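You operate a simulated robot arm through the tools that you are given. There is no shell and no other tool.

Carry out the task below with a simulated robot arm. There is one attempt and no reset: what you move stays moved.

## Task
Clamp the dusty moulding, wipe it clean with the cream rag and free it again.
Fine: green bar clamp, jaw in and knob tight while you wipe; the rag goes back; then knob slack and jaw drawn right back; the other mouldings stay.

It is judged by the outcome, as a careful person would: the job done as asked, and still so three seconds after it is handed in. It fails if anything else is knocked over, pushed out of place, dropped, spilled or broken.

## Robot
A 7-joint arm with a two-finger parallel gripper, fixed in place. Base frame: the origin is at the foot of the arm, x ahead of it, y to its left, z up. Units: m, rad, N and s.
Its first joint turns from -2.897 to 2.897 rad. Payload 4.4 kg.
The tool frame sits at the grasp point between the pads (the TCP): z along the fingers, y along the line on which they close. The tips reach 0.023 m beyond it. The gripper opens to 0.094 m. The fingers are 0.038 m wide and 0.01 m thick; the gripper's body (0.054 by 0.096 m) begins 0.039 m behind the TCP.
Orientation is told as [roll, pitch, yaw] about the base's x, y, z axes, in that order, counted from this pose: with the fingers straight down and closing along the base's y, the tool's x points along the base's -x, its y along +y and its z along -z.

## Interface
- The arm moves only by the tool move_arm. Its argument "plan" is a list of rows, each a list of 6 numbers: the shift along the tool's x, y, z in m, then the turn, a rotation vector about the tool's x, y, z in rad. In form: [[tx, ty, tz, wx, wy, wz], ...]. A call has 1 to 20 rows; each row is the pose to reach, as a shift and turn from the pose commanded when the call began, along the tool's axes at that moment. "hand" is the finger opening in m, from 0 to 0.094, set as the call begins (left out, the last holds). Each row takes 0.2 s and may step no farther than 0.05 m and 0.15 rad from the row before; otherwise, or with a gripper value out of range, the whole call is refused. A pose out of reach is approached as far as the arm can. The call stops where the force on the tool passes 90 N (or 10 N more than at its start, if that is more) or the arm is blocked; 0.2 s more then pass. Each finger travels about 0.072 m/s and halts on what it meets, pressing with about 33 N; the grip force reading is that of the motor and also rises with nothing between the fingers. The clock runs only during rows and for 0.2 s after the last one: add rows that repeat a pose to give the fingers time. The reply holds the time, the measured pose of the TCP, the force on the tool along the base axes, the opening and the grip force, in the units named above and with some noise, with the torque about the TCP (base axes, N m) and any sound that the robot's microphone picked up.
- Cameras (640 x 400 px; columns grow to the right, rows downward): "scene" is fixed at [0.0574, -0.5, 1.6682]; the picture's right is [0.36, -0.93, 0.00], its down [-0.50, -0.19, -0.84] and it looks along [0.79, 0.31, -0.53] (base axes); focal length 366 px, centre (320, 200). "wrist" rides on the gripper at [0.087, 0.016, -0.074] in the tool frame; the picture's right is [-0.18, 0.98, 0.00], its down [-0.58, -0.11, -0.81] and it looks along [-0.79, -0.15, 0.59] (tool axes); focal length 243 px, centre (320, 200). There is no depth. A picture from a camera that has moved, and an enlarged one, comes with that camera's place and axes in the base frame and with its lens. The place of the scene camera against the robot may be out by one fixed shift of up to 0.012 m in any direction.
- grab_frame(camera): a new picture of that camera. It takes no simulated time.
- inspect(camera, box): a new picture of the part [left, top, right, bottom] of that camera's present view, enlarged. It takes no simulated time.
- sign_off(): hands the job in; it is judged then, once.

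Places have to be worked out from the pictures, the camera data and where the tool is seen. Open the gripper and draw the arm clear of the work before you hand the job in, unless the task says otherwise.

The tools are called after "Request:" by a JSON object that holds its "method" and its "body". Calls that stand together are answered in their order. move_arm: Moves the arm, as the interface text tells. Its arguments: {"type":"object","properties":{"plan":{"type":"array","items":{"type":"array","items":{"type":"number"}}},"hand":{"type":"number"}},"required":["plan"]} The other tools are called the same way: grab_frame (camera) takes a picture; inspect (camera, box) takes an enlarged picture of a part of a camera's view; sign_off () hands the job in.

At the start:

```text
time: 0.0
tcp_pos: [0.6632, 0.2294, 1.2014]
ee_rot: [0.0, -0.002, -0.001]
force: [-0.1, 0.1, -0.4]
moment: [-0.03, -0.01, -0.01]
finger_gap: 0.0939
gripper_force: 0.0
```

scene: 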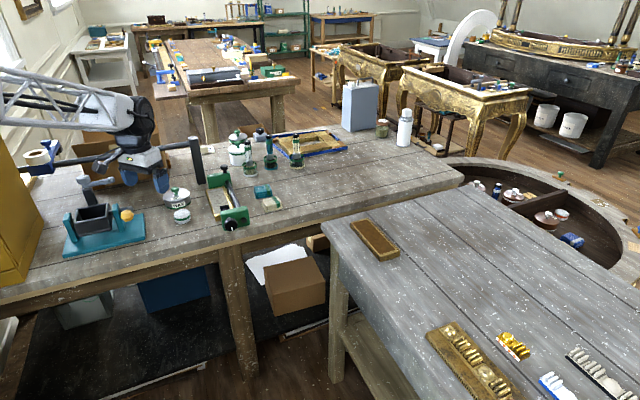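
wrist: 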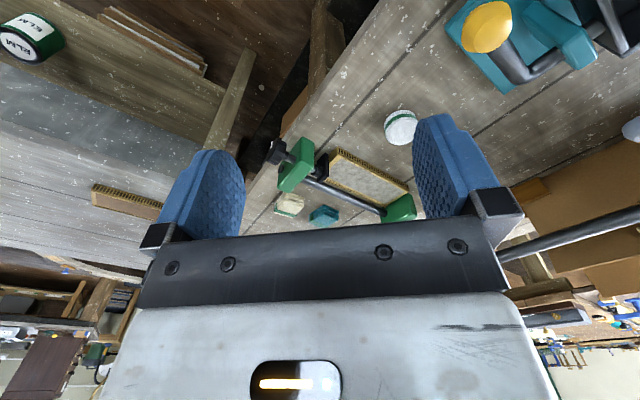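

I'll start by looking closer at the green bar clamp, the moulding and rags on the bench.

Request:
{"method": "inspect", "body": {"camera": "scene", "box": [150, 120, 310, 240]}}

Request:
{"method": "inspect", "body": {"camera": "wrist", "box": [220, 100, 460, 250]}}

Request:
{"method": "inspect", "body": {"camera": "scene", "box": [40, 120, 200, 240]}}

Request:
{"method": "inspect", "body": {"camera": "scene", "box": [320, 200, 640, 400]}}

```text
3.33 times, centred on (230, 180) of scene
camera zoom: at [0.0574, -0.5, 1.6682], right [0.36, -0.93, 0.0], down [-0.5, -0.19, -0.84], along [0.79, 0.31, -0.53], focal length 1218 px, centre (620, 267)
```

zoom: 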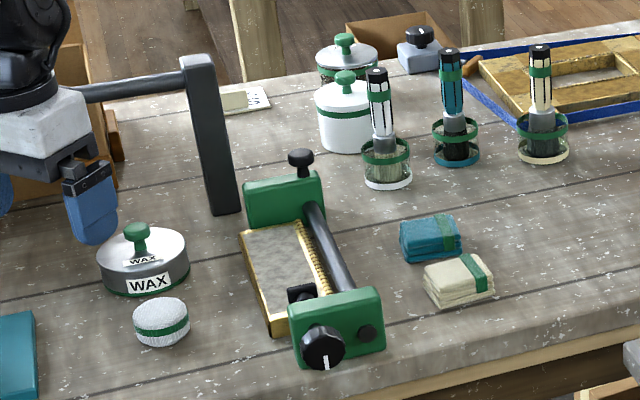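

```text
2.67 times, centred on (340, 175) of wrist
camera zoom: at [0.5777, 0.2455, 1.2762], right [0.18, 0.98, 0.0], down [0.58, -0.11, 0.81], along [0.79, -0.15, -0.59], focal length 647 px, centre (267, 267)
```

zoom: 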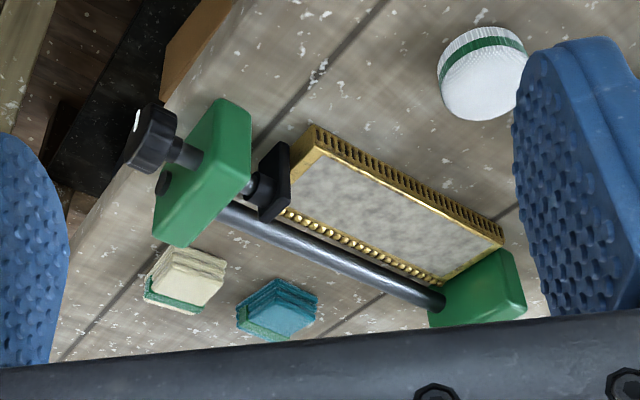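

```text
3.33 times, centred on (120, 180) of scene
camera zoom: at [0.0574, -0.5, 1.6682], right [0.36, -0.93, 0.0], down [-0.5, -0.19, -0.84], along [0.79, 0.31, -0.53], focal length 1218 px, centre (987, 267)
```

zoom: 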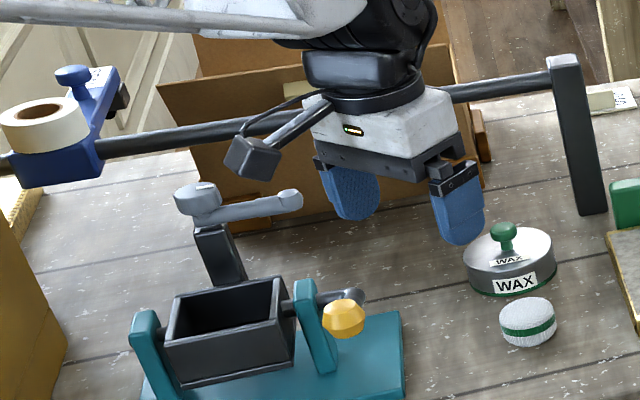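

```text
2.00 times, centred on (480, 300) of scene
camera zoom: at [0.0574, -0.5, 1.6682], right [0.36, -0.93, 0.0], down [-0.5, -0.19, -0.84], along [0.79, 0.31, -0.53], focal length 731 px, centre (0, 0)
```

zoom: 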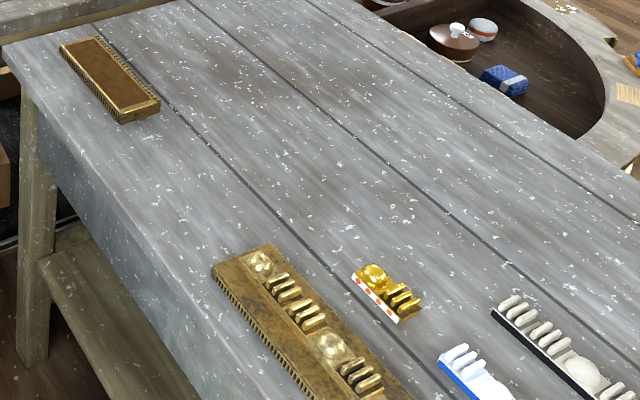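

Triangulating from both pictures, the bench is around z≈0.91–0.93, the knob near (0.85, 0.12) and the cream rag near (1.05, 0.08). I'll shift the arm sideways at height to get a second wrist view for accurate places.

Request:
{"method": "move_arm", "body": {"plan": [[0, -0.045, 0, 0, 0, 0], [0, -0.09, 0, 0, 0, 0], [0, -0.135, 0, 0, 0, 0], [0, -0.18, 0, 0, 0, 0], [0, -0.18, 0, 0, 0, 0]]}}

Request:
{"method": "grab_frame", "body": {"camera": "wrist"}}

Request:
{"method": "inspect", "body": {"camera": "wrist", "box": [300, 60, 540, 210]}}

```text
time: 1.2
tcp_pos: [0.6634, 0.0508, 1.2018]
ee_rot: [0.001, -0.002, 0.0]
force: [-1.0, -0.4, 0.3]
moment: [0.01, 0.01, 0.01]
finger_gap: 0.094
gripper_force: 0.0
```

```text
taken
camera wrist: at [0.5776, 0.066, 1.2764], right [0.18, 0.98, 0.0], down [0.58, -0.11, 0.81], along [0.79, -0.15, -0.59], focal length 243 px, centre (320, 200)
```

wrist: 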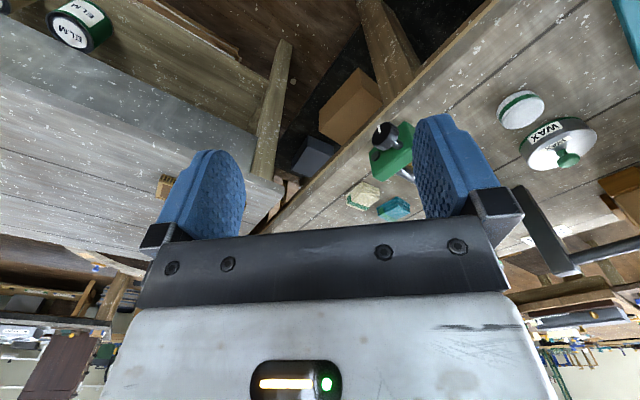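

```text
2.67 times, centred on (420, 135) of wrist
camera zoom: at [0.5776, 0.066, 1.2764], right [0.18, 0.98, 0.0], down [0.58, -0.11, 0.81], along [0.79, -0.15, -0.59], focal length 647 px, centre (53, 373)
```

zoom: 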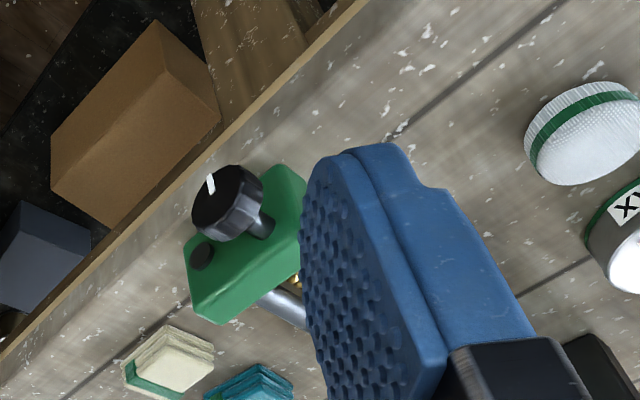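

Two-view triangulation gives the cream rag at about (1.036, 0.084, 0.935) and the knob at (0.840, 0.121, 0.970). Next I raise and centre the camera over the clamp to see jaw, moulding and rear block.

Request:
{"method": "move_arm", "body": {"plan": [[-0.017, 0.03, -0.02, 0, 0, 0], [-0.035, 0.06, -0.04, 0, 0, 0], [-0.052, 0.09, -0.06, 0, 0, 0], [-0.07, 0.12, -0.08, 0, 0, 0], [-0.087, 0.15, -0.1, 0, 0, 0], [-0.087, 0.15, -0.1, 0, 0, 0]]}}

Request:
{"method": "grab_frame", "body": {"camera": "wrist"}}

Request:
{"method": "inspect", "body": {"camera": "wrist", "box": [240, 30, 440, 155]}}

Request:
{"method": "inspect", "body": {"camera": "scene", "box": [190, 140, 290, 240]}}

```text
time: 2.6
tcp_pos: [0.7526, 0.1989, 1.3013]
ee_rot: [0.0, 0.001, 0.001]
force: [0.4, 0.9, 0.8]
moment: [0.03, 0.02, -0.01]
finger_gap: 0.0939
gripper_force: 0.1
```

```text
taken
camera wrist: at [0.6655, 0.2156, 1.3757], right [0.18, 0.98, 0.0], down [0.58, -0.11, 0.81], along [0.79, -0.15, -0.59], focal length 243 px, centre (320, 200)
```

wrist: 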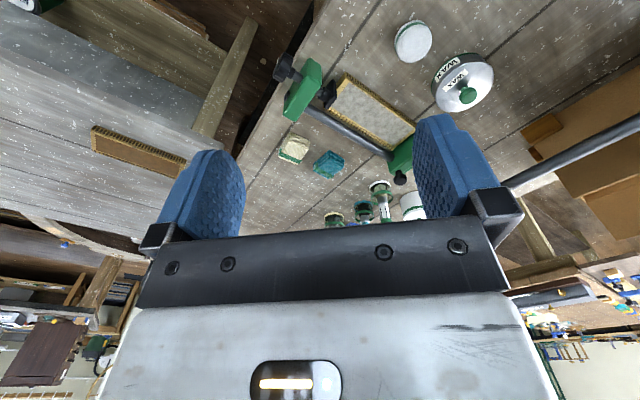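

```text
3.20 times, centred on (340, 92) of wrist
camera zoom: at [0.6655, 0.2156, 1.3757], right [0.18, 0.98, 0.0], down [0.58, -0.11, 0.81], along [0.79, -0.15, -0.59], focal length 776 px, centre (256, 544)
```

zoom: 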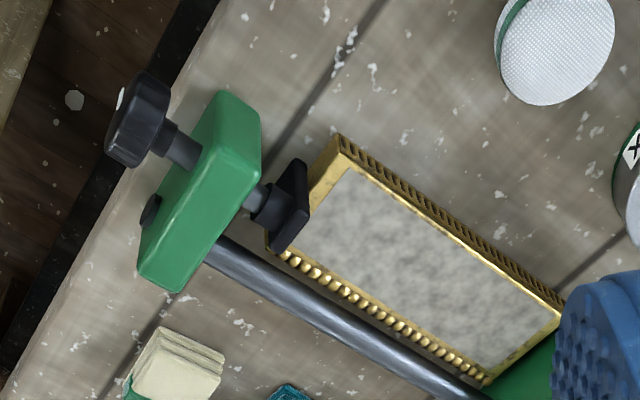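

```text
4.00 times, centred on (240, 190) of scene
camera zoom: at [0.0574, -0.5, 1.6682], right [0.36, -0.93, 0.0], down [-0.5, -0.19, -0.84], along [0.79, 0.31, -0.53], focal length 1462 px, centre (640, 240)
```

zoom: 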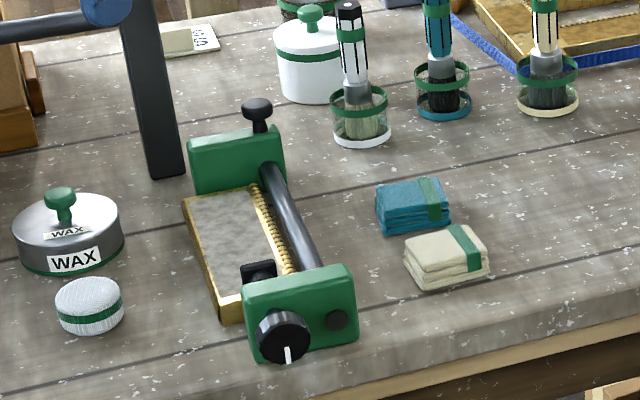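

The clamp's axis runs at about 45° (away and to the left), moulding top near z≈0.925, near-end centre about (0.92, 0.197). I'll zoom the scene camera further on the rear block, the front knob and the rags before going closer.

Request:
{"method": "inspect", "body": {"camera": "scene", "box": [185, 155, 235, 195]}}

Request:
{"method": "inspect", "body": {"camera": "scene", "box": [215, 190, 265, 235]}}

Request:
{"method": "inspect", "body": {"camera": "scene", "box": [240, 175, 300, 220]}}

```text
10.00 times, centred on (210, 175) of scene
camera zoom: at [0.0574, -0.5, 1.6682], right [0.36, -0.93, 0.0], down [-0.5, -0.19, -0.84], along [0.79, 0.31, -0.53], focal length 3655 px, centre (1420, 450)
```

zoom: 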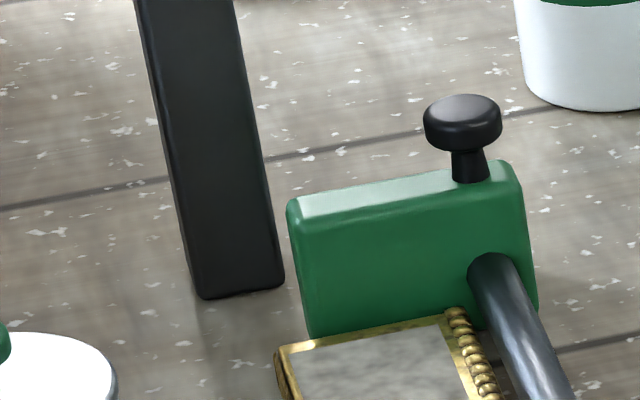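

```text
8.89 times, centred on (240, 212) of scene
camera zoom: at [0.0574, -0.5, 1.6682], right [0.36, -0.93, 0.0], down [-0.5, -0.19, -0.84], along [0.79, 0.31, -0.53], focal length 3249 px, centre (1031, 89)
```

zoom: 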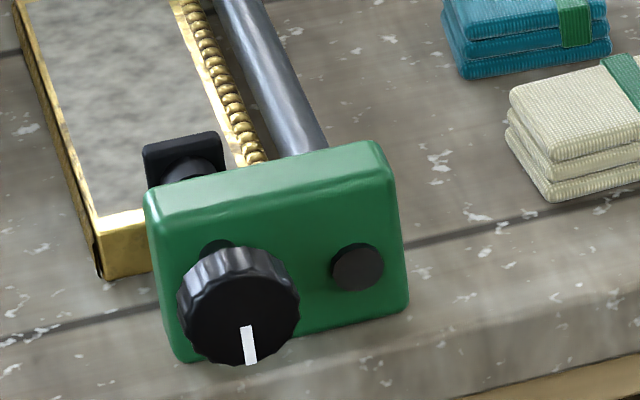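

```text
8.89 times, centred on (270, 198) of scene
camera zoom: at [0.0574, -0.5, 1.6682], right [0.36, -0.93, 0.0], down [-0.5, -0.19, -0.84], along [0.79, 0.31, -0.53], focal length 3249 px, centre (764, 222)
```

zoom: 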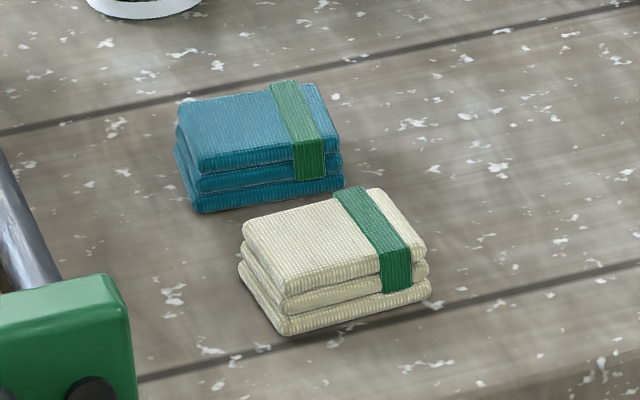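

The clamp shows a front screw knob with white pointer (pointing down), a black jaw pad behind the front block, and a mushroom knob atop the rear block. I'll swing to the left side at safe height to look across the clamp and judge the gaps.

Request:
{"method": "move_arm", "body": {"plan": [[0, 0.042, 0.008, 0, 0, 0.1], [0, 0.084, 0.016, 0, 0, 0.2], [0, 0.126, 0.025, 0, 0, 0.3], [0, 0.168, 0.034, 0, 0, 0.4], [0, 0.21, 0.042, 0, 0, 0.5], [0, 0.25, 0.05, 0, 0, 0.61], [0, 0.25, 0.05, 0, 0, 0.61]]}}

Request:
{"method": "grab_frame", "body": {"camera": "wrist"}}

Request:
{"method": "inspect", "body": {"camera": "wrist", "box": [240, 90, 440, 215]}}

Request:
{"method": "grab_frame", "body": {"camera": "scene"}}

```text
time: 4.2
tcp_pos: [0.7501, 0.4494, 1.2517]
ee_rot: [0.0, -0.001, -0.611]
force: [0.1, 0.7, -1.0]
moment: [0.0, 0.02, -0.02]
finger_gap: 0.0941
gripper_force: 0.1
```

```text
taken
camera wrist: at [0.6894, 0.5128, 1.3253], right [0.71, 0.7, 0.0], down [0.41, -0.42, 0.81], along [0.56, -0.58, -0.59], focal length 243 px, centre (320, 200)
```

wrist: 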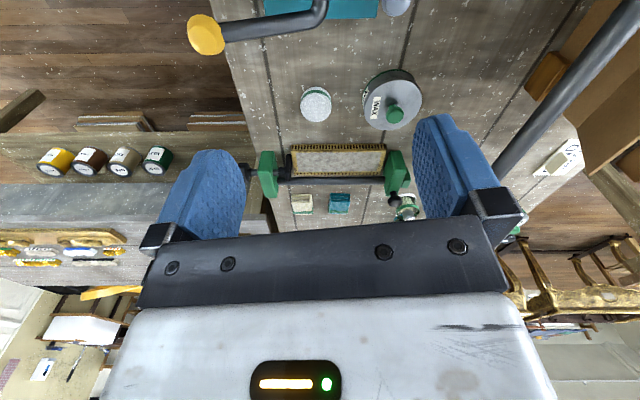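

```text
3.20 times, centred on (340, 152) of wrist
camera zoom: at [0.6894, 0.5128, 1.3253], right [0.71, 0.7, 0.0], down [0.41, -0.42, 0.81], along [0.56, -0.58, -0.59], focal length 776 px, centre (256, 352)
```

zoom: 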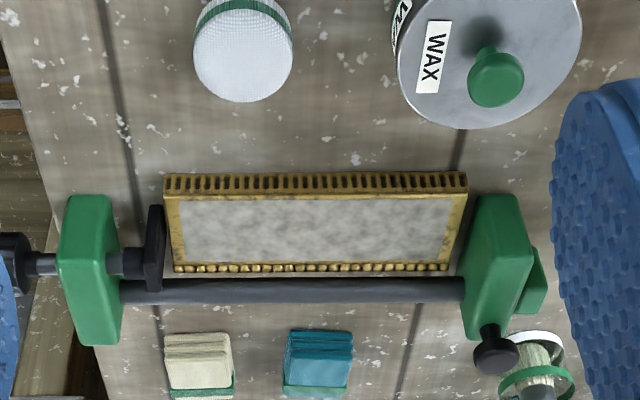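

```text
taken
```

scene: 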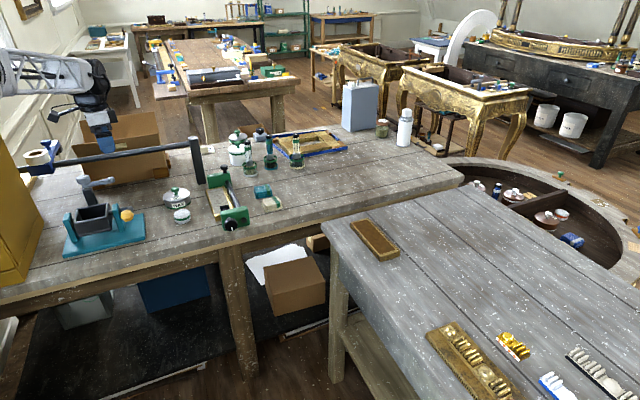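

This view shows the moulding against the rear block and the black pad close to its near end; also the clamp axis is at 45° and the knob overhangs the bench edge. I'll drop lower to look at the jaw gap closely.

Request:
{"method": "move_arm", "body": {"plan": [[-0.014, -0.02, 0.03, 0, 0, 0], [-0.028, -0.041, 0.06, 0, 0, 0], [-0.043, -0.061, 0.09, 0, 0, 0], [-0.0574, -0.0819, 0.12, 0, 0, 0], [-0.0574, -0.0819, 0.12, 0, 0, 0]]}}

Request:
{"method": "grab_frame", "body": {"camera": "wrist"}}

Request:
{"method": "inspect", "body": {"camera": "wrist", "box": [250, 130, 400, 224]}}

Request:
{"method": "inspect", "body": {"camera": "wrist", "box": [290, 160, 350, 200]}}

```text
time: 5.4
tcp_pos: [0.7514, 0.3496, 1.13]
ee_rot: [0.0, 0.0, -0.61]
force: [0.2, -0.4, -0.7]
moment: [0.0, -0.01, 0.02]
finger_gap: 0.094
gripper_force: 0.0
```

```text
taken
camera wrist: at [0.6892, 0.4117, 1.2055], right [0.71, 0.7, 0.0], down [0.41, -0.42, 0.81], along [0.56, -0.58, -0.59], focal length 243 px, centre (320, 200)
```

wrist: 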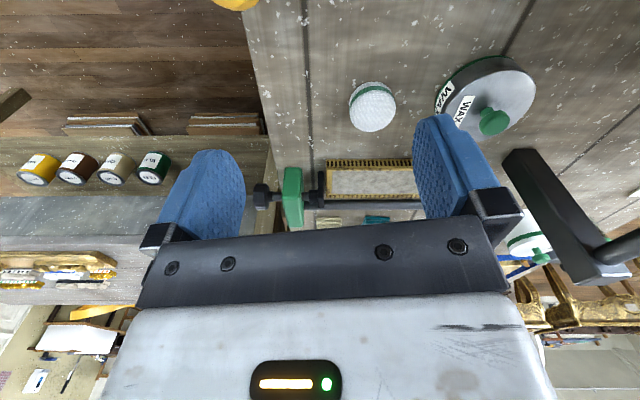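

```text
4.26 times, centred on (325, 177) of wrist
camera zoom: at [0.6892, 0.4117, 1.2055], right [0.71, 0.7, 0.0], down [0.41, -0.42, 0.81], along [0.56, -0.58, -0.59], focal length 1032 px, centre (299, 298)
```

zoom: 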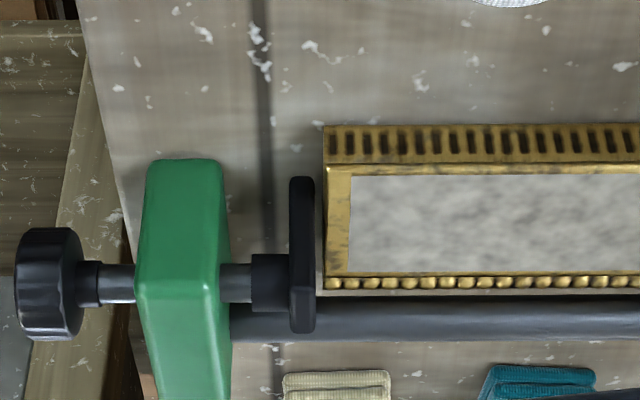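

```text
10.00 times, centred on (320, 180) of wrist
camera zoom: at [0.6892, 0.4117, 1.2055], right [0.71, 0.7, 0.0], down [0.41, -0.42, 0.81], along [0.56, -0.58, -0.59], focal length 2426 px, centre (320, 400)
```

zoom: 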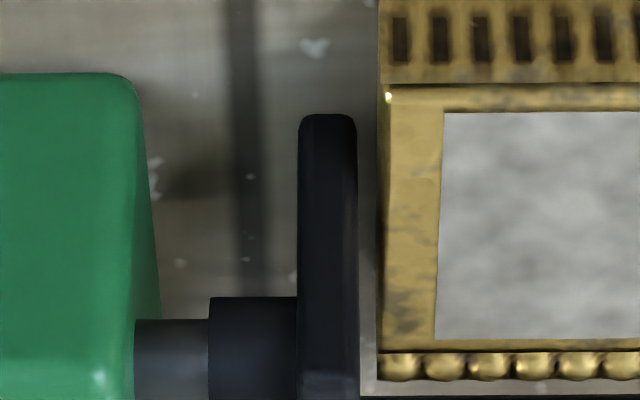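

The jaw pad stands about 4 mm off the moulding's near end. Next I look at the rear block and its mushroom knob from a position further along the clamp, above the gantry post's height.

Request:
{"method": "move_arm", "body": {"plan": [[-0.007, 0.038, -0.02, 0, 0, 0], [-0.014, 0.076, -0.04, 0, 0, 0], [-0.02, 0.115, -0.06, 0, 0, 0], [-0.027, 0.153, -0.07, 0, 0, 0], [-0.027, 0.153, -0.07, 0, 0, 0]]}}

Request:
{"method": "grab_frame", "body": {"camera": "wrist"}}

Request:
{"method": "inspect", "body": {"camera": "wrist", "box": [250, 110, 410, 210]}}

Request:
{"method": "inspect", "body": {"camera": "wrist", "box": [300, 120, 380, 170]}}

```text
time: 6.6
tcp_pos: [0.8587, 0.4594, 1.2018]
ee_rot: [-0.001, 0.001, -0.611]
force: [0.4, 0.3, -0.5]
moment: [0.01, 0.01, 0.01]
finger_gap: 0.094
gripper_force: 0.0
```

```text
taken
camera wrist: at [0.7989, 0.5225, 1.276], right [0.71, 0.7, 0.0], down [0.41, -0.42, 0.81], along [0.56, -0.58, -0.59], focal length 243 px, centre (320, 200)
```

wrist: 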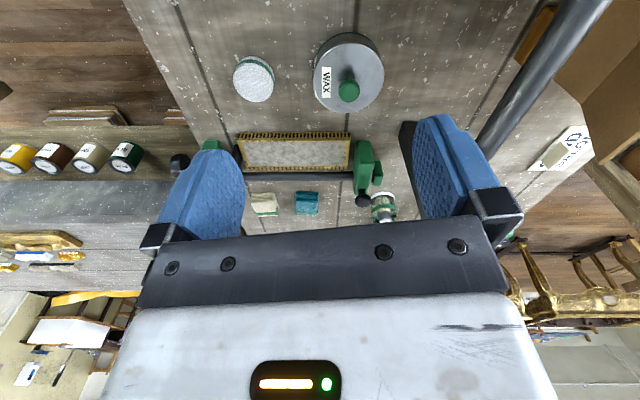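

```text
4.00 times, centred on (330, 160) of wrist
camera zoom: at [0.7989, 0.5225, 1.276], right [0.71, 0.7, 0.0], down [0.41, -0.42, 0.81], along [0.56, -0.58, -0.59], focal length 970 px, centre (280, 360)
```

zoom: 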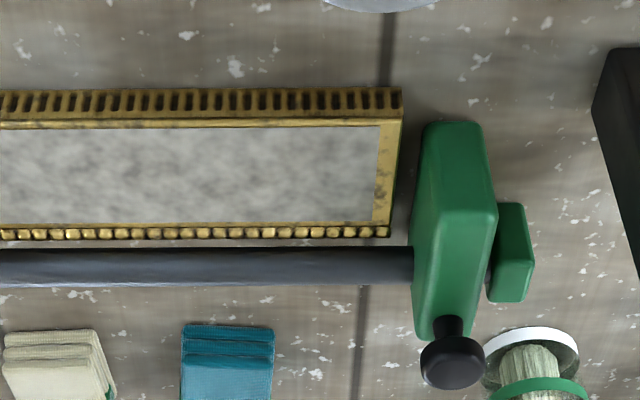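

```text
8.00 times, centred on (340, 145) of wrist
camera zoom: at [0.7989, 0.5225, 1.276], right [0.71, 0.7, 0.0], down [0.41, -0.42, 0.81], along [0.56, -0.58, -0.59], focal length 1941 px, centre (160, 640)
```

zoom: 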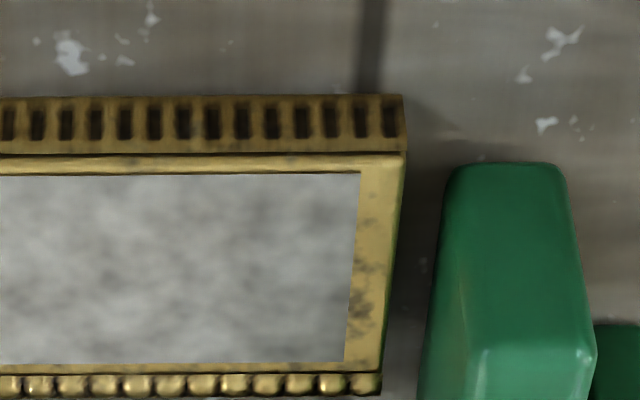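

Now it's clear: the rear green block is a sliding jaw (mushroom handle on top at about (1.100, 0.325, 1.018)), with about 2 cm of gap to the moulding and an end stop behind it; the front knob is the tightening screw. I'll reorient the hand toward the mushroom at safe height and check reach.

Request:
{"method": "move_arm", "body": {"plan": [[-0.016, -0.025, -0.01, 0, 0, -0.129], [-0.032, -0.05, -0.02, 0, 0, -0.257], [-0.048, -0.076, -0.03, 0, 0, -0.386], [-0.064, -0.101, -0.04, 0, 0, -0.514], [-0.081, -0.126, -0.05, 0, 0, -0.643], [-0.097, -0.151, -0.06, 0, 0, -0.771], [-0.113, -0.1765, -0.068, 0, 0, -0.9], [-0.113, -0.1765, -0.068, 0, 0, -0.9]]}}

```text
time: 8.4
tcp_pos: [0.8525, 0.2495, 1.2708]
ee_rot: [0.0, 0.001, 0.292]
force: [0.6, -0.2, 0.1]
moment: [-0.01, 0.0, -0.02]
finger_gap: 0.094
gripper_force: 0.1
```

Now I tilt the hand outward about 43° and come to a standoff short of the mushroom to test reach and get a close look.

Request:
{"method": "move_arm", "body": {"plan": [[-0.022, 0, 0.018, 0, -0.125, 0], [-0.045, 0.001, 0.037, 0, -0.25, 0], [-0.067, 0.001, 0.055, 0, -0.375, 0], [-0.089, 0.002, 0.073, 0, -0.5, 0], [-0.112, 0.002, 0.092, 0, -0.625, 0], [-0.134, 0.002, 0.11, 0, -0.75, 0], [-0.134, 0.002, 0.11, 0, -0.75, 0]]}}

Request:
{"method": "grab_frame", "body": {"camera": "wrist"}}

Request:
{"method": "grab_frame", "body": {"camera": "scene"}}

```text
time: 10.0
tcp_pos: [0.9811, 0.2887, 1.1592]
ee_rot: [0.0, -0.753, 0.289]
force: [0.3, 0.6, -0.1]
moment: [0.02, 0.03, -0.04]
finger_gap: 0.0938
gripper_force: 0.1
```

```text
taken
camera wrist: at [0.8672, 0.2725, 1.1547], right [-0.15, 0.98, 0.13], down [-0.09, -0.14, 0.99], along [0.98, 0.14, 0.11], focal length 243 px, centre (320, 200)
```

wrist: 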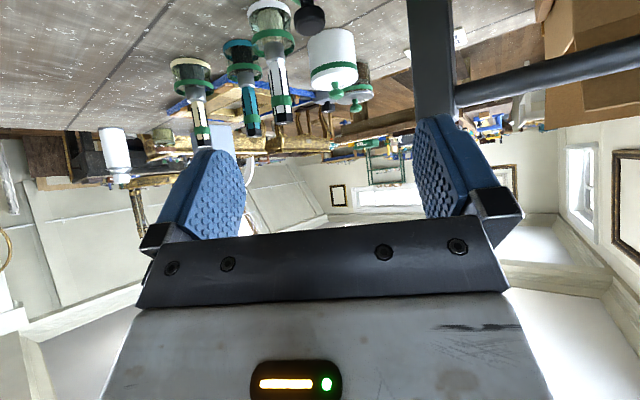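

```text
taken
```

scene: 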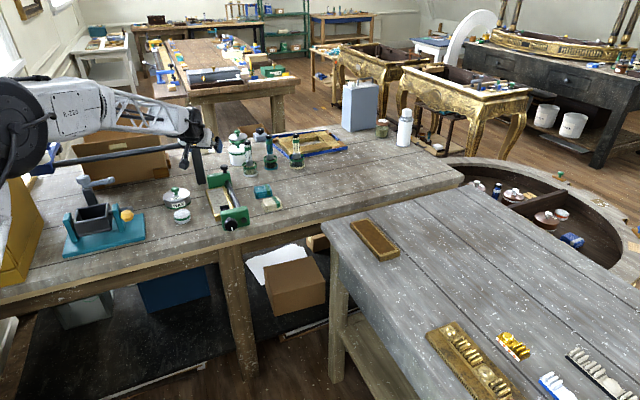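

Reach is fine here. I'll zoom onto the mushroom at the top of this wrist view to refine its place.

Request:
{"method": "inspect", "body": {"camera": "wrist", "box": [270, 0, 350, 50]}}

```text
8.00 times, centred on (310, 25) of wrist
camera zoom: at [0.8672, 0.2725, 1.1547], right [-0.15, 0.98, 0.13], down [-0.09, -0.14, 0.99], along [0.98, 0.14, 0.11], focal length 1941 px, centre (400, 1600)
```

zoom: 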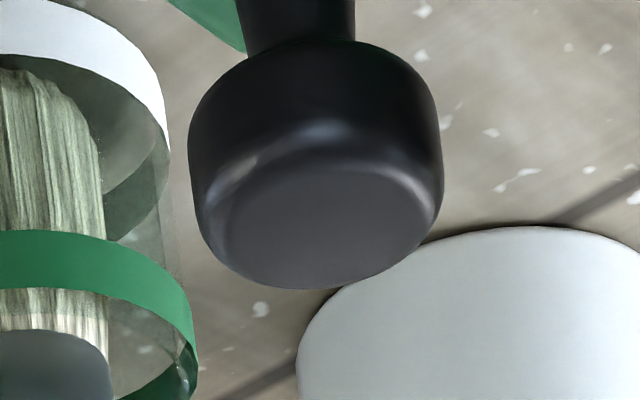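

The tool axis always projects on column 320; the mushroom at column ≈309 means it sits ~1 cm to the tool's right, giving M≈(1.100, 0.315, 1.017), head ≈28 mm across. I move to an 8 cm standoff lined up with it.

Request:
{"method": "move_arm", "body": {"plan": [[0.003, -0.003, 0.03, 0, 0, 0], [0.006, -0.006, 0.06, 0, 0, 0], [0.0089, -0.0087, 0.0893, 0, 0, 0], [0.0089, -0.0087, 0.0893, 0, 0, 0]]}}

Request:
{"method": "grab_frame", "body": {"camera": "wrist"}}

Request:
{"method": "inspect", "body": {"camera": "scene", "box": [170, 120, 270, 220]}}

```text
time: 11.0
tcp_pos: [1.036, 0.2973, 1.0888]
ee_rot: [0.001, -0.751, 0.289]
force: [-0.6, 1.2, -0.6]
moment: [0.0, 0.01, -0.01]
finger_gap: 0.0941
gripper_force: 0.1
```

```text
taken
camera wrist: at [0.9216, 0.28, 1.0844], right [-0.15, 0.98, 0.13], down [-0.09, -0.14, 0.99], along [0.98, 0.14, 0.11], focal length 243 px, centre (320, 200)
```

wrist: 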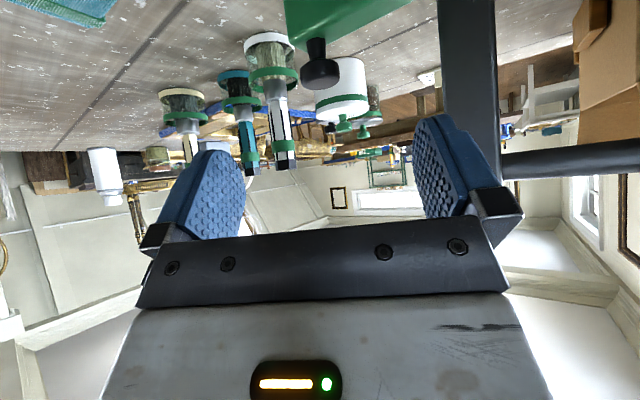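

```text
4.00 times, centred on (220, 170) of scene
camera zoom: at [0.0574, -0.5, 1.6682], right [0.36, -0.93, 0.0], down [-0.5, -0.19, -0.84], along [0.79, 0.31, -0.53], focal length 1462 px, centre (720, 320)
```

zoom: 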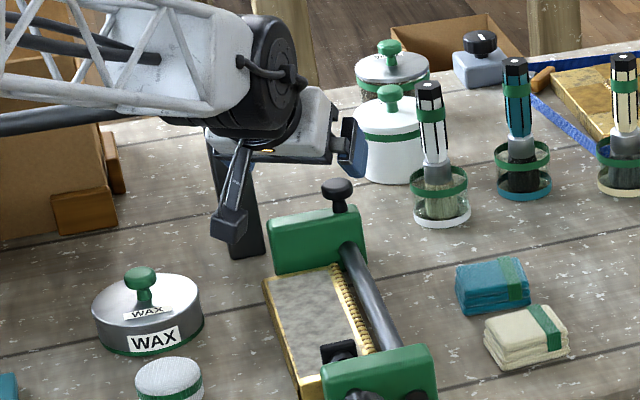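

The mushroom is now on column ~320, so laterally aligned. I zoom to measure its remaining offset precisely.

Request:
{"method": "inspect", "body": {"camera": "wrist", "box": [270, 20, 370, 110]}}

```text
4.44 times, centred on (320, 65) of wrist
camera zoom: at [0.9216, 0.28, 1.0844], right [-0.15, 0.98, 0.13], down [-0.09, -0.14, 0.99], along [0.98, 0.14, 0.11], focal length 1078 px, centre (320, 800)
```

zoom: 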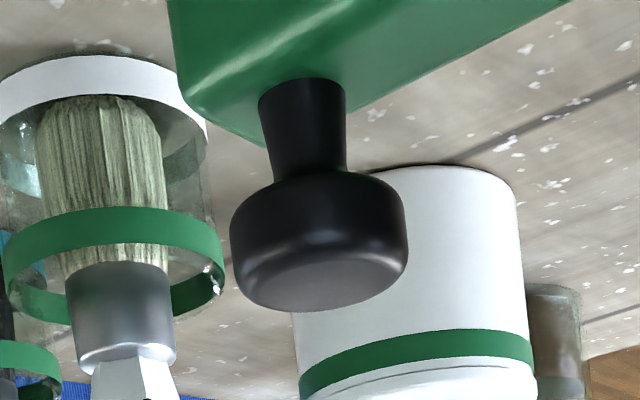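

Head centre refined to about (1.105, 0.3175, 1.013), diameter ≈29 mm, straight ahead along the tool axis. I advance 8.6 cm along the tool axis with the fingers part-opened to 7 cm.

Request:
{"method": "move_arm", "body": {"plan": [[0, 0, 0.02, 0, 0, 0], [0, 0, 0.04, 0, 0, 0], [0, 0, 0.06, 0, 0, 0], [0, 0, 0.075, 0, 0, 0], [0, 0, 0.085, 0, 0, 0], [0, 0, 0.085, 0, 0, 0]], "hand": 0.07}}

Request:
{"method": "grab_frame", "body": {"camera": "wrist"}}

Request:
{"method": "inspect", "body": {"camera": "scene", "box": [180, 130, 260, 200]}}

```text
time: 12.4
tcp_pos: [1.0907, 0.3137, 1.0256]
ee_rot: [0.0, -0.751, 0.291]
force: [-0.8, 1.3, -0.2]
moment: [0.02, -0.01, -0.03]
finger_gap: 0.0701
gripper_force: 0.0
```

```text
taken
camera wrist: at [0.977, 0.2967, 1.0216], right [-0.15, 0.98, 0.13], down [-0.09, -0.14, 0.99], along [0.98, 0.14, 0.11], focal length 243 px, centre (320, 200)
```

wrist: 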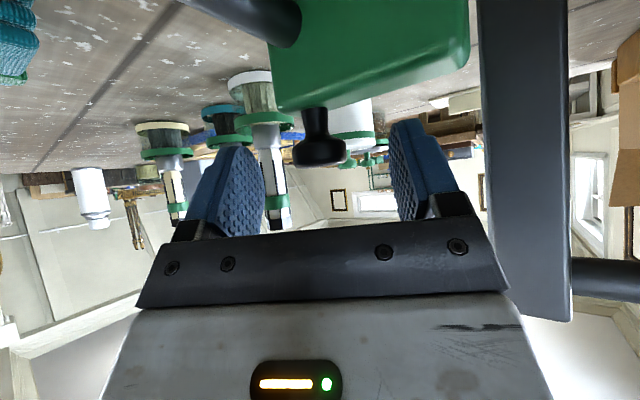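

```text
5.71 times, centred on (220, 165) of scene
camera zoom: at [0.0574, -0.5, 1.6682], right [0.36, -0.93, 0.0], down [-0.5, -0.19, -0.84], along [0.79, 0.31, -0.53], focal length 2088 px, centre (891, 400)
```

zoom: 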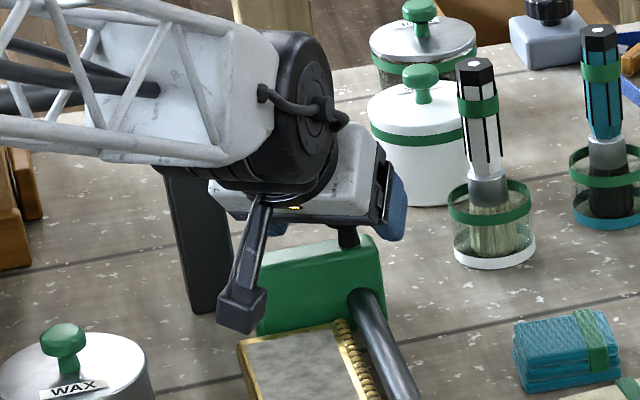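

The mushroom head sits between the fingers, nearly at the tips' depth. I advance 6 mm more and then close on it.

Request:
{"method": "move_arm", "body": {"plan": [[0, 0, 0.003, 0, 0, 0], [0, 0, 0.006, 0, 0, 0], [0, 0, 0.006, 0, 0, 0]]}}

Request:
{"method": "move_arm", "body": {"plan": [[0, 0, 0, 0, 0, 0], [0, 0, 0, 0, 0, 0], [0, 0, 0, 0, 0, 0], [0, 0, 0, 0, 0, 0]], "hand": 0.01}}

Request:
{"method": "grab_frame", "body": {"camera": "wrist"}}

```text
time: 13.2
tcp_pos: [1.0944, 0.3158, 1.0215]
ee_rot: [-0.001, -0.752, 0.29]
force: [0.6, 0.3, 0.2]
moment: [0.01, -0.02, -0.03]
finger_gap: 0.0699
gripper_force: 0.0
```

```text
time: 14.2
tcp_pos: [1.0941, 0.315, 1.0219]
ee_rot: [0.001, -0.75, 0.29]
force: [11.8, -17.1, -0.5]
moment: [-0.22, -0.15, -0.23]
finger_gap: 0.0287
gripper_force: 45.2
```

```text
taken
camera wrist: at [0.9812, 0.2969, 1.0177], right [-0.15, 0.98, 0.13], down [-0.09, -0.14, 0.99], along [0.98, 0.14, 0.11], focal length 243 px, centre (320, 200)
```

wrist: 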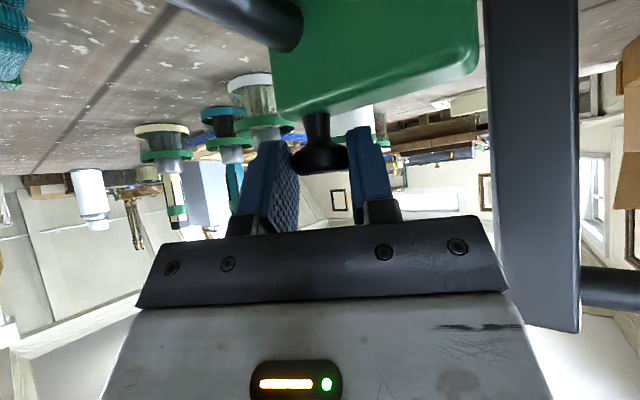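

The head is gripped (28.7 mm), with about 20 N sideways because I'm a hair off-centre. I relieve it with a small shift along tool -y.

Request:
{"method": "move_arm", "body": {"plan": [[0, -0.001, 0, 0, 0, 0], [0, -0.002, 0, 0, 0, 0], [0, -0.002, 0, 0, 0, 0]]}}

```text
time: 15.0
tcp_pos: [1.0948, 0.3137, 1.0221]
ee_rot: [-0.001, -0.75, 0.29]
force: [2.7, -1.8, 0.6]
moment: [0.08, -0.19, 0.07]
finger_gap: 0.0288
gripper_force: 45.2
```

Nearly free of side load. Now I draw the jaw inward along the clamp axis (−0.707, −0.707) by 6 mm as a test.

Request:
{"method": "move_arm", "body": {"plan": [[0.0013, -0.001, -0.0012, 0, 0, 0], [0.0026, -0.0019, -0.0024, 0, 0, 0], [0.0038, -0.0029, -0.0036, 0, 0, 0], [0.0038, -0.0029, -0.0036, 0, 0, 0]]}}

Request:
{"method": "inspect", "body": {"camera": "scene", "box": [180, 140, 260, 240]}}

```text
time: 16.0
tcp_pos: [1.0899, 0.3082, 1.0218]
ee_rot: [0.0, -0.752, 0.29]
force: [-7.3, 7.3, 0.7]
moment: [0.19, -0.1, 0.26]
finger_gap: 0.0286
gripper_force: 45.6
```

```text
4.00 times, centred on (220, 190) of scene
camera zoom: at [0.0574, -0.5, 1.6682], right [0.36, -0.93, 0.0], down [-0.5, -0.19, -0.84], along [0.79, 0.31, -0.53], focal length 1462 px, centre (720, 240)
```

zoom: 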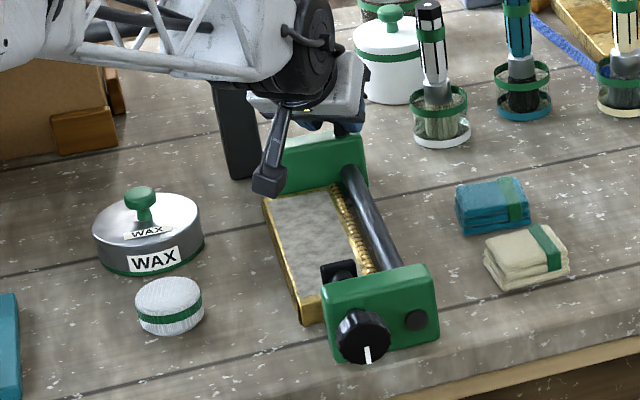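

The jaw slides freely with ~10 N side load only. I continue inward in small steps, trimming a touch toward −m, watching for contact with the moulding.

Request:
{"method": "move_arm", "body": {"plan": [[0.0013, -0.0005, -0.0012, 0, 0, 0], [0.0026, -0.001, -0.0024, 0, 0, 0], [0.0038, -0.0021, -0.0036, 0, 0, 0], [0.0038, -0.0021, -0.0036, 0, 0, 0]]}}

```text
time: 17.0
tcp_pos: [1.0859, 0.3061, 1.0229]
ee_rot: [-0.001, -0.75, 0.29]
force: [-3.9, 3.6, 1.1]
moment: [0.08, 0.01, 0.25]
finger_gap: 0.0287
gripper_force: 44.8
```

About 11.7 mm travelled; estimated contact is near. I keep going in 2 mm increments and check force.

Request:
{"method": "move_arm", "body": {"plan": [[0.0013, -0.001, -0.0012, 0, 0, 0], [0.0013, -0.001, -0.0012, 0, 0, 0]]}}

Request:
{"method": "move_arm", "body": {"plan": [[0.0013, -0.001, -0.0012, 0, 0, 0], [0.0013, -0.001, -0.0012, 0, 0, 0]]}}

Request:
{"method": "inspect", "body": {"camera": "scene", "box": [190, 160, 260, 230]}}

```text
time: 17.6
tcp_pos: [1.084, 0.304, 1.0217]
ee_rot: [-0.002, -0.749, 0.29]
force: [-4.6, 6.6, 3.9]
moment: [0.09, -0.03, 0.27]
finger_gap: 0.0289
gripper_force: 44.5
```

```text
time: 18.2
tcp_pos: [1.0834, 0.302, 1.0214]
ee_rot: [-0.002, -0.751, 0.29]
force: [-4.4, 9.6, 4.2]
moment: [0.26, -0.23, 0.31]
finger_gap: 0.0287
gripper_force: 44.5
```

```text
5.71 times, centred on (225, 195) of scene
camera zoom: at [0.0574, -0.5, 1.6682], right [0.36, -0.93, 0.0], down [-0.5, -0.19, -0.84], along [0.79, 0.31, -0.53], focal length 2088 px, centre (863, 229)
```

zoom: 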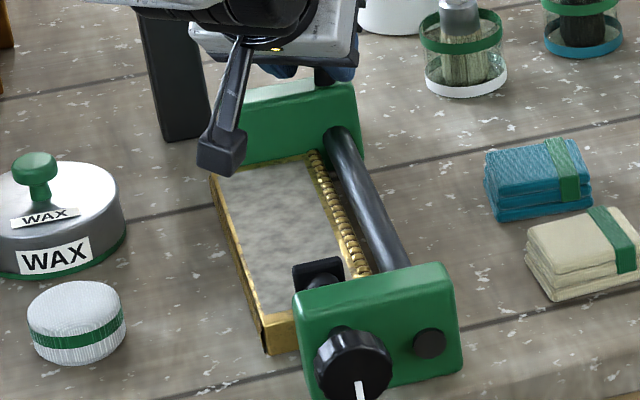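

Slight resistance along the axis is appearing (≈4 N), 16 mm travelled. I continue by 2 mm steps.

Request:
{"method": "move_arm", "body": {"plan": [[0.0013, -0.001, -0.0012, 0, 0, 0], [0.0013, -0.001, -0.0012, 0, 0, 0]]}}

Request:
{"method": "move_arm", "body": {"plan": [[0.0013, -0.001, -0.0012, 0, 0, 0], [0.0013, -0.001, -0.0012, 0, 0, 0]]}}

Request:
{"method": "inspect", "body": {"camera": "scene", "box": [195, 165, 255, 225]}}

```text
time: 18.8
tcp_pos: [1.0824, 0.3014, 1.0228]
ee_rot: [0.001, -0.75, 0.29]
force: [-0.4, 10.5, 6.2]
moment: [0.28, -0.39, 0.27]
finger_gap: 0.029
gripper_force: 45.5
```

```text
time: 19.4
tcp_pos: [1.0808, 0.2998, 1.0229]
ee_rot: [-0.001, -0.749, 0.291]
force: [1.0, 13.8, 7.3]
moment: [0.39, -0.36, 0.33]
finger_gap: 0.0289
gripper_force: 44.9
```

```text
6.67 times, centred on (225, 195) of scene
camera zoom: at [0.0574, -0.5, 1.6682], right [0.36, -0.93, 0.0], down [-0.5, -0.19, -0.84], along [0.79, 0.31, -0.53], focal length 2436 px, centre (953, 233)
```

zoom: 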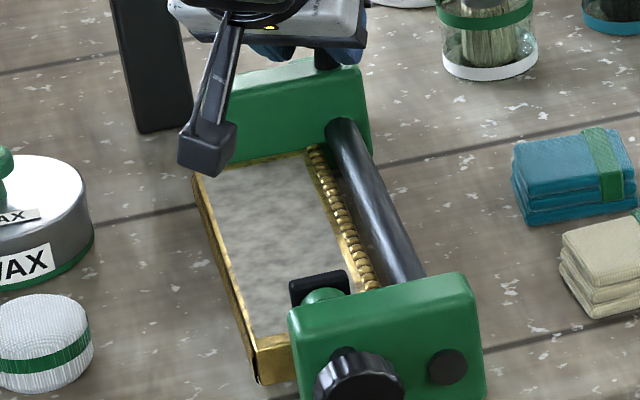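

Axial resistance is up to ~10 N. I notice something green at the pad's stem now; zoom there to check pad contact.

Request:
{"method": "inspect", "body": {"camera": "scene", "box": [215, 195, 255, 235]}}

Request:
{"method": "grab_frame", "body": {"camera": "wrist"}}

```text
10.00 times, centred on (235, 215) of scene
camera zoom: at [0.0574, -0.5, 1.6682], right [0.36, -0.93, 0.0], down [-0.5, -0.19, -0.84], along [0.79, 0.31, -0.53], focal length 3655 px, centre (1170, 50)
```

zoom: 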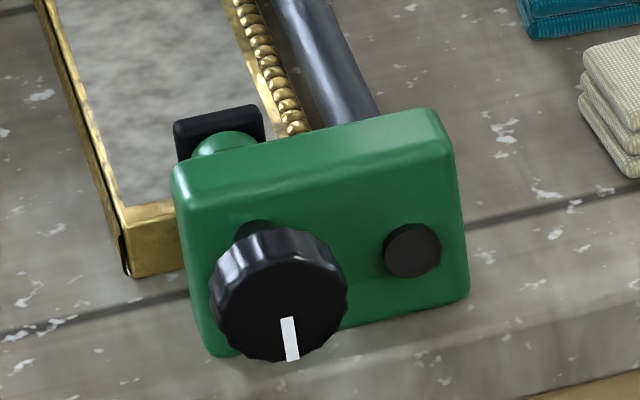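

```text
taken
camera wrist: at [0.9669, 0.2825, 1.0176], right [-0.15, 0.98, 0.13], down [-0.09, -0.14, 0.99], along [0.98, 0.14, 0.11], focal length 243 px, centre (320, 200)
```

wrist: 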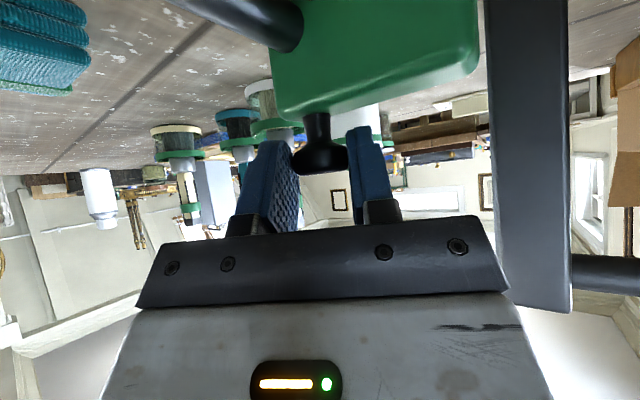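

The collar behind the pad has turned green, apparently an indicator. I'll take the same zoom box as earlier to compare the moulding's position relative to the pad.

Request:
{"method": "inspect", "body": {"camera": "scene", "box": [215, 190, 265, 235]}}

Request:
{"method": "inspect", "body": {"camera": "scene", "box": [185, 155, 235, 195]}}

```text
8.89 times, centred on (240, 212) of scene
camera zoom: at [0.0574, -0.5, 1.6682], right [0.36, -0.93, 0.0], down [-0.5, -0.19, -0.84], along [0.79, 0.31, -0.53], focal length 3249 px, centre (1031, 89)
```

zoom: 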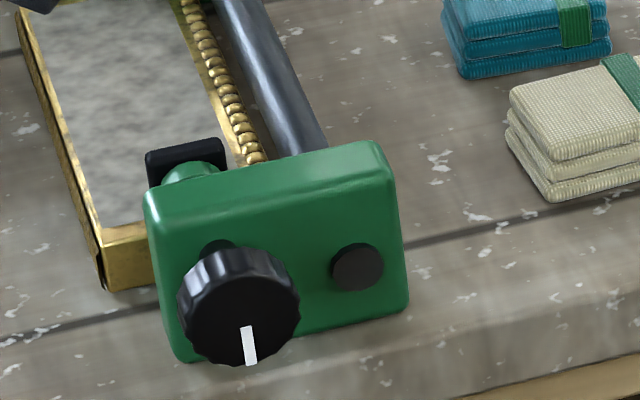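

```text
10.00 times, centred on (210, 175) of scene
camera zoom: at [0.0574, -0.5, 1.6682], right [0.36, -0.93, 0.0], down [-0.5, -0.19, -0.84], along [0.79, 0.31, -0.53], focal length 3655 px, centre (1420, 450)
```

zoom: 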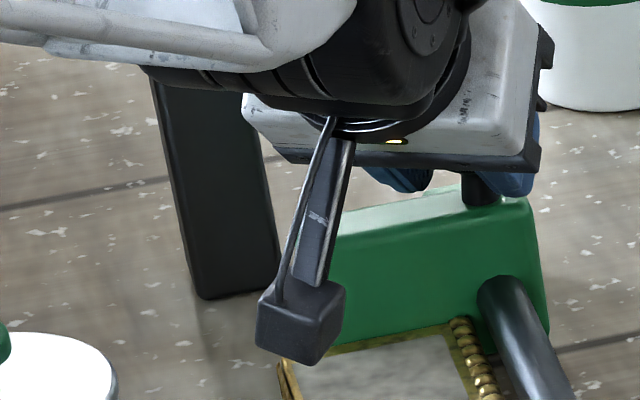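

The moulding has come up against the pad and the pad has yielded a few mm, so the jaw is in. I open the fingers and back off along the tool axis, then see whether the jaw stays.

Request:
{"method": "move_arm", "body": {"plan": [[0, 0, 0, 0, 0, 0], [0, 0, 0, 0, 0, 0], [0, 0, 0, 0, 0, 0]], "hand": 0.07}}

Request:
{"method": "inspect", "body": {"camera": "scene", "box": [215, 190, 265, 235]}}

Request:
{"method": "grab_frame", "body": {"camera": "wrist"}}

```text
time: 20.2
tcp_pos: [1.0807, 0.2994, 1.0225]
ee_rot: [0.001, -0.75, 0.291]
force: [0.5, -0.6, 0.0]
moment: [0.04, 0.0, 0.03]
finger_gap: 0.0701
gripper_force: 0.0
```

```text
8.89 times, centred on (240, 212) of scene
camera zoom: at [0.0574, -0.5, 1.6682], right [0.36, -0.93, 0.0], down [-0.5, -0.19, -0.84], along [0.79, 0.31, -0.53], focal length 3249 px, centre (1031, 89)
```

zoom: 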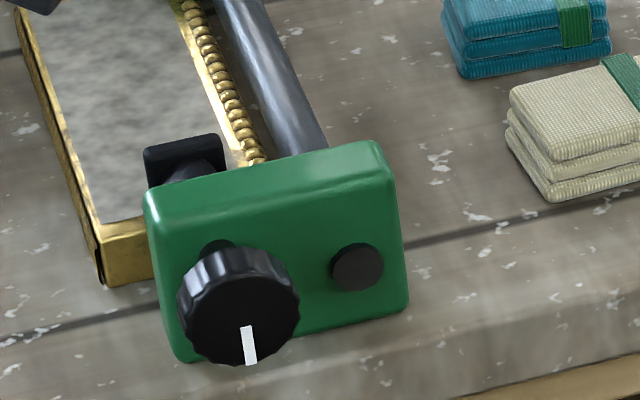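

```text
taken
camera wrist: at [0.967, 0.2821, 1.0172], right [-0.15, 0.98, 0.13], down [-0.09, -0.14, 0.99], along [0.98, 0.14, 0.11], focal length 243 px, centre (320, 200)
```

wrist: 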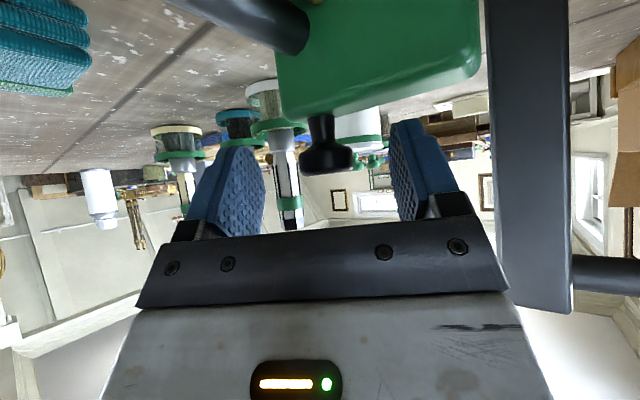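

On release the pad sprang back and the jaw stayed approximately with the moulding against the pad. I retreat along the tool axis, then rise back clear, keeping orientation.

Request:
{"method": "move_arm", "body": {"plan": [[0, 0, -0.03, 0, 0, 0], [0, 0, -0.06, 0, 0, 0], [0, 0, -0.09, 0, 0, 0], [0.0129, -0.0177, -0.1276, 0, 0, 0], [0.0258, -0.0354, -0.1652, 0, 0, 0], [0.0387, -0.0531, -0.2029, 0, 0, 0], [0.0516, -0.0708, -0.2405, 0, 0, 0], [0.0645, -0.0885, -0.2781, 0, 0, 0], [0.0773, -0.1062, -0.3157, 0, 0, 0], [0.0773, -0.1062, -0.3157, 0, 0, 0]]}}

Request:
{"method": "inspect", "body": {"camera": "scene", "box": [185, 155, 265, 235]}}

Request:
{"method": "inspect", "body": {"camera": "scene", "box": [215, 190, 265, 235]}}

```text
time: 22.4
tcp_pos: [0.8502, 0.1182, 1.1995]
ee_rot: [0.0, -0.75, 0.29]
force: [0.7, 0.2, -0.8]
moment: [-0.01, 0.02, 0.01]
finger_gap: 0.07
gripper_force: 0.1
```

```text
5.00 times, centred on (225, 195) of scene
camera zoom: at [0.0574, -0.5, 1.6682], right [0.36, -0.93, 0.0], down [-0.5, -0.19, -0.84], along [0.79, 0.31, -0.53], focal length 1827 px, centre (795, 225)
```

zoom: 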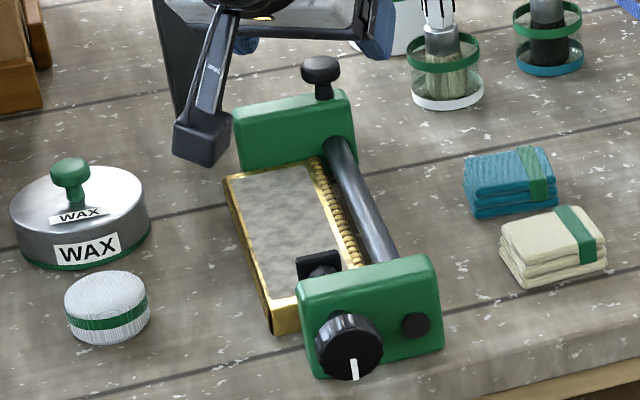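

```text
8.89 times, centred on (240, 212) of scene
camera zoom: at [0.0574, -0.5, 1.6682], right [0.36, -0.93, 0.0], down [-0.5, -0.19, -0.84], along [0.79, 0.31, -0.53], focal length 3249 px, centre (1031, 89)
```

zoom: 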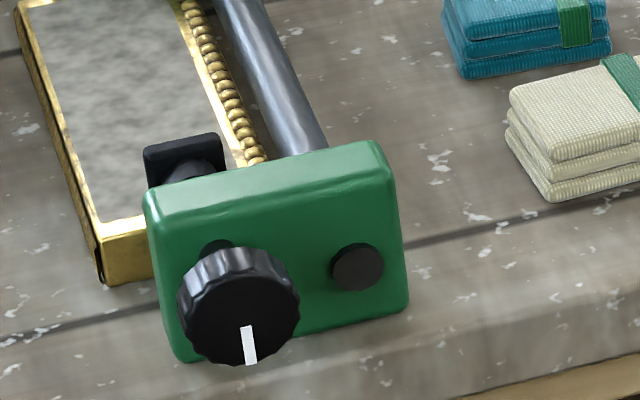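

The jaw now rests against the moulding's far end and the moulding near the pad. Next I tilt the hand to horizontal in clear air in front of the bench for turning the knob.

Request:
{"method": "move_arm", "body": {"plan": [[0.0197, -0.0061, -0.0072, 0, -0.137, 0], [0.0394, -0.0123, -0.0143, 0, -0.274, 0], [0.0591, -0.0184, -0.0215, 0, -0.411, 0], [0.0787, -0.0245, -0.0286, 0, -0.547, 0], [0.0984, -0.0307, -0.0358, 0, -0.684, 0], [0.1181, -0.0368, -0.0429, 0, -0.8208, 0], [0.1181, -0.0368, -0.0429, 0, -0.8208, 0]]}}

```text
time: 23.5
tcp_pos: [0.8441, 0.0782, 1.0147]
ee_rot: [0.076, -1.088, 0.234]
force: [1.9, -0.6, 4.2]
moment: [0.16, -0.07, -0.1]
finger_gap: 0.0698
gripper_force: 0.1
stopped in row 5: the force on the tool passed its limit at 311 N (the readings are from after the stop); the commanded pose is now the measured one
```

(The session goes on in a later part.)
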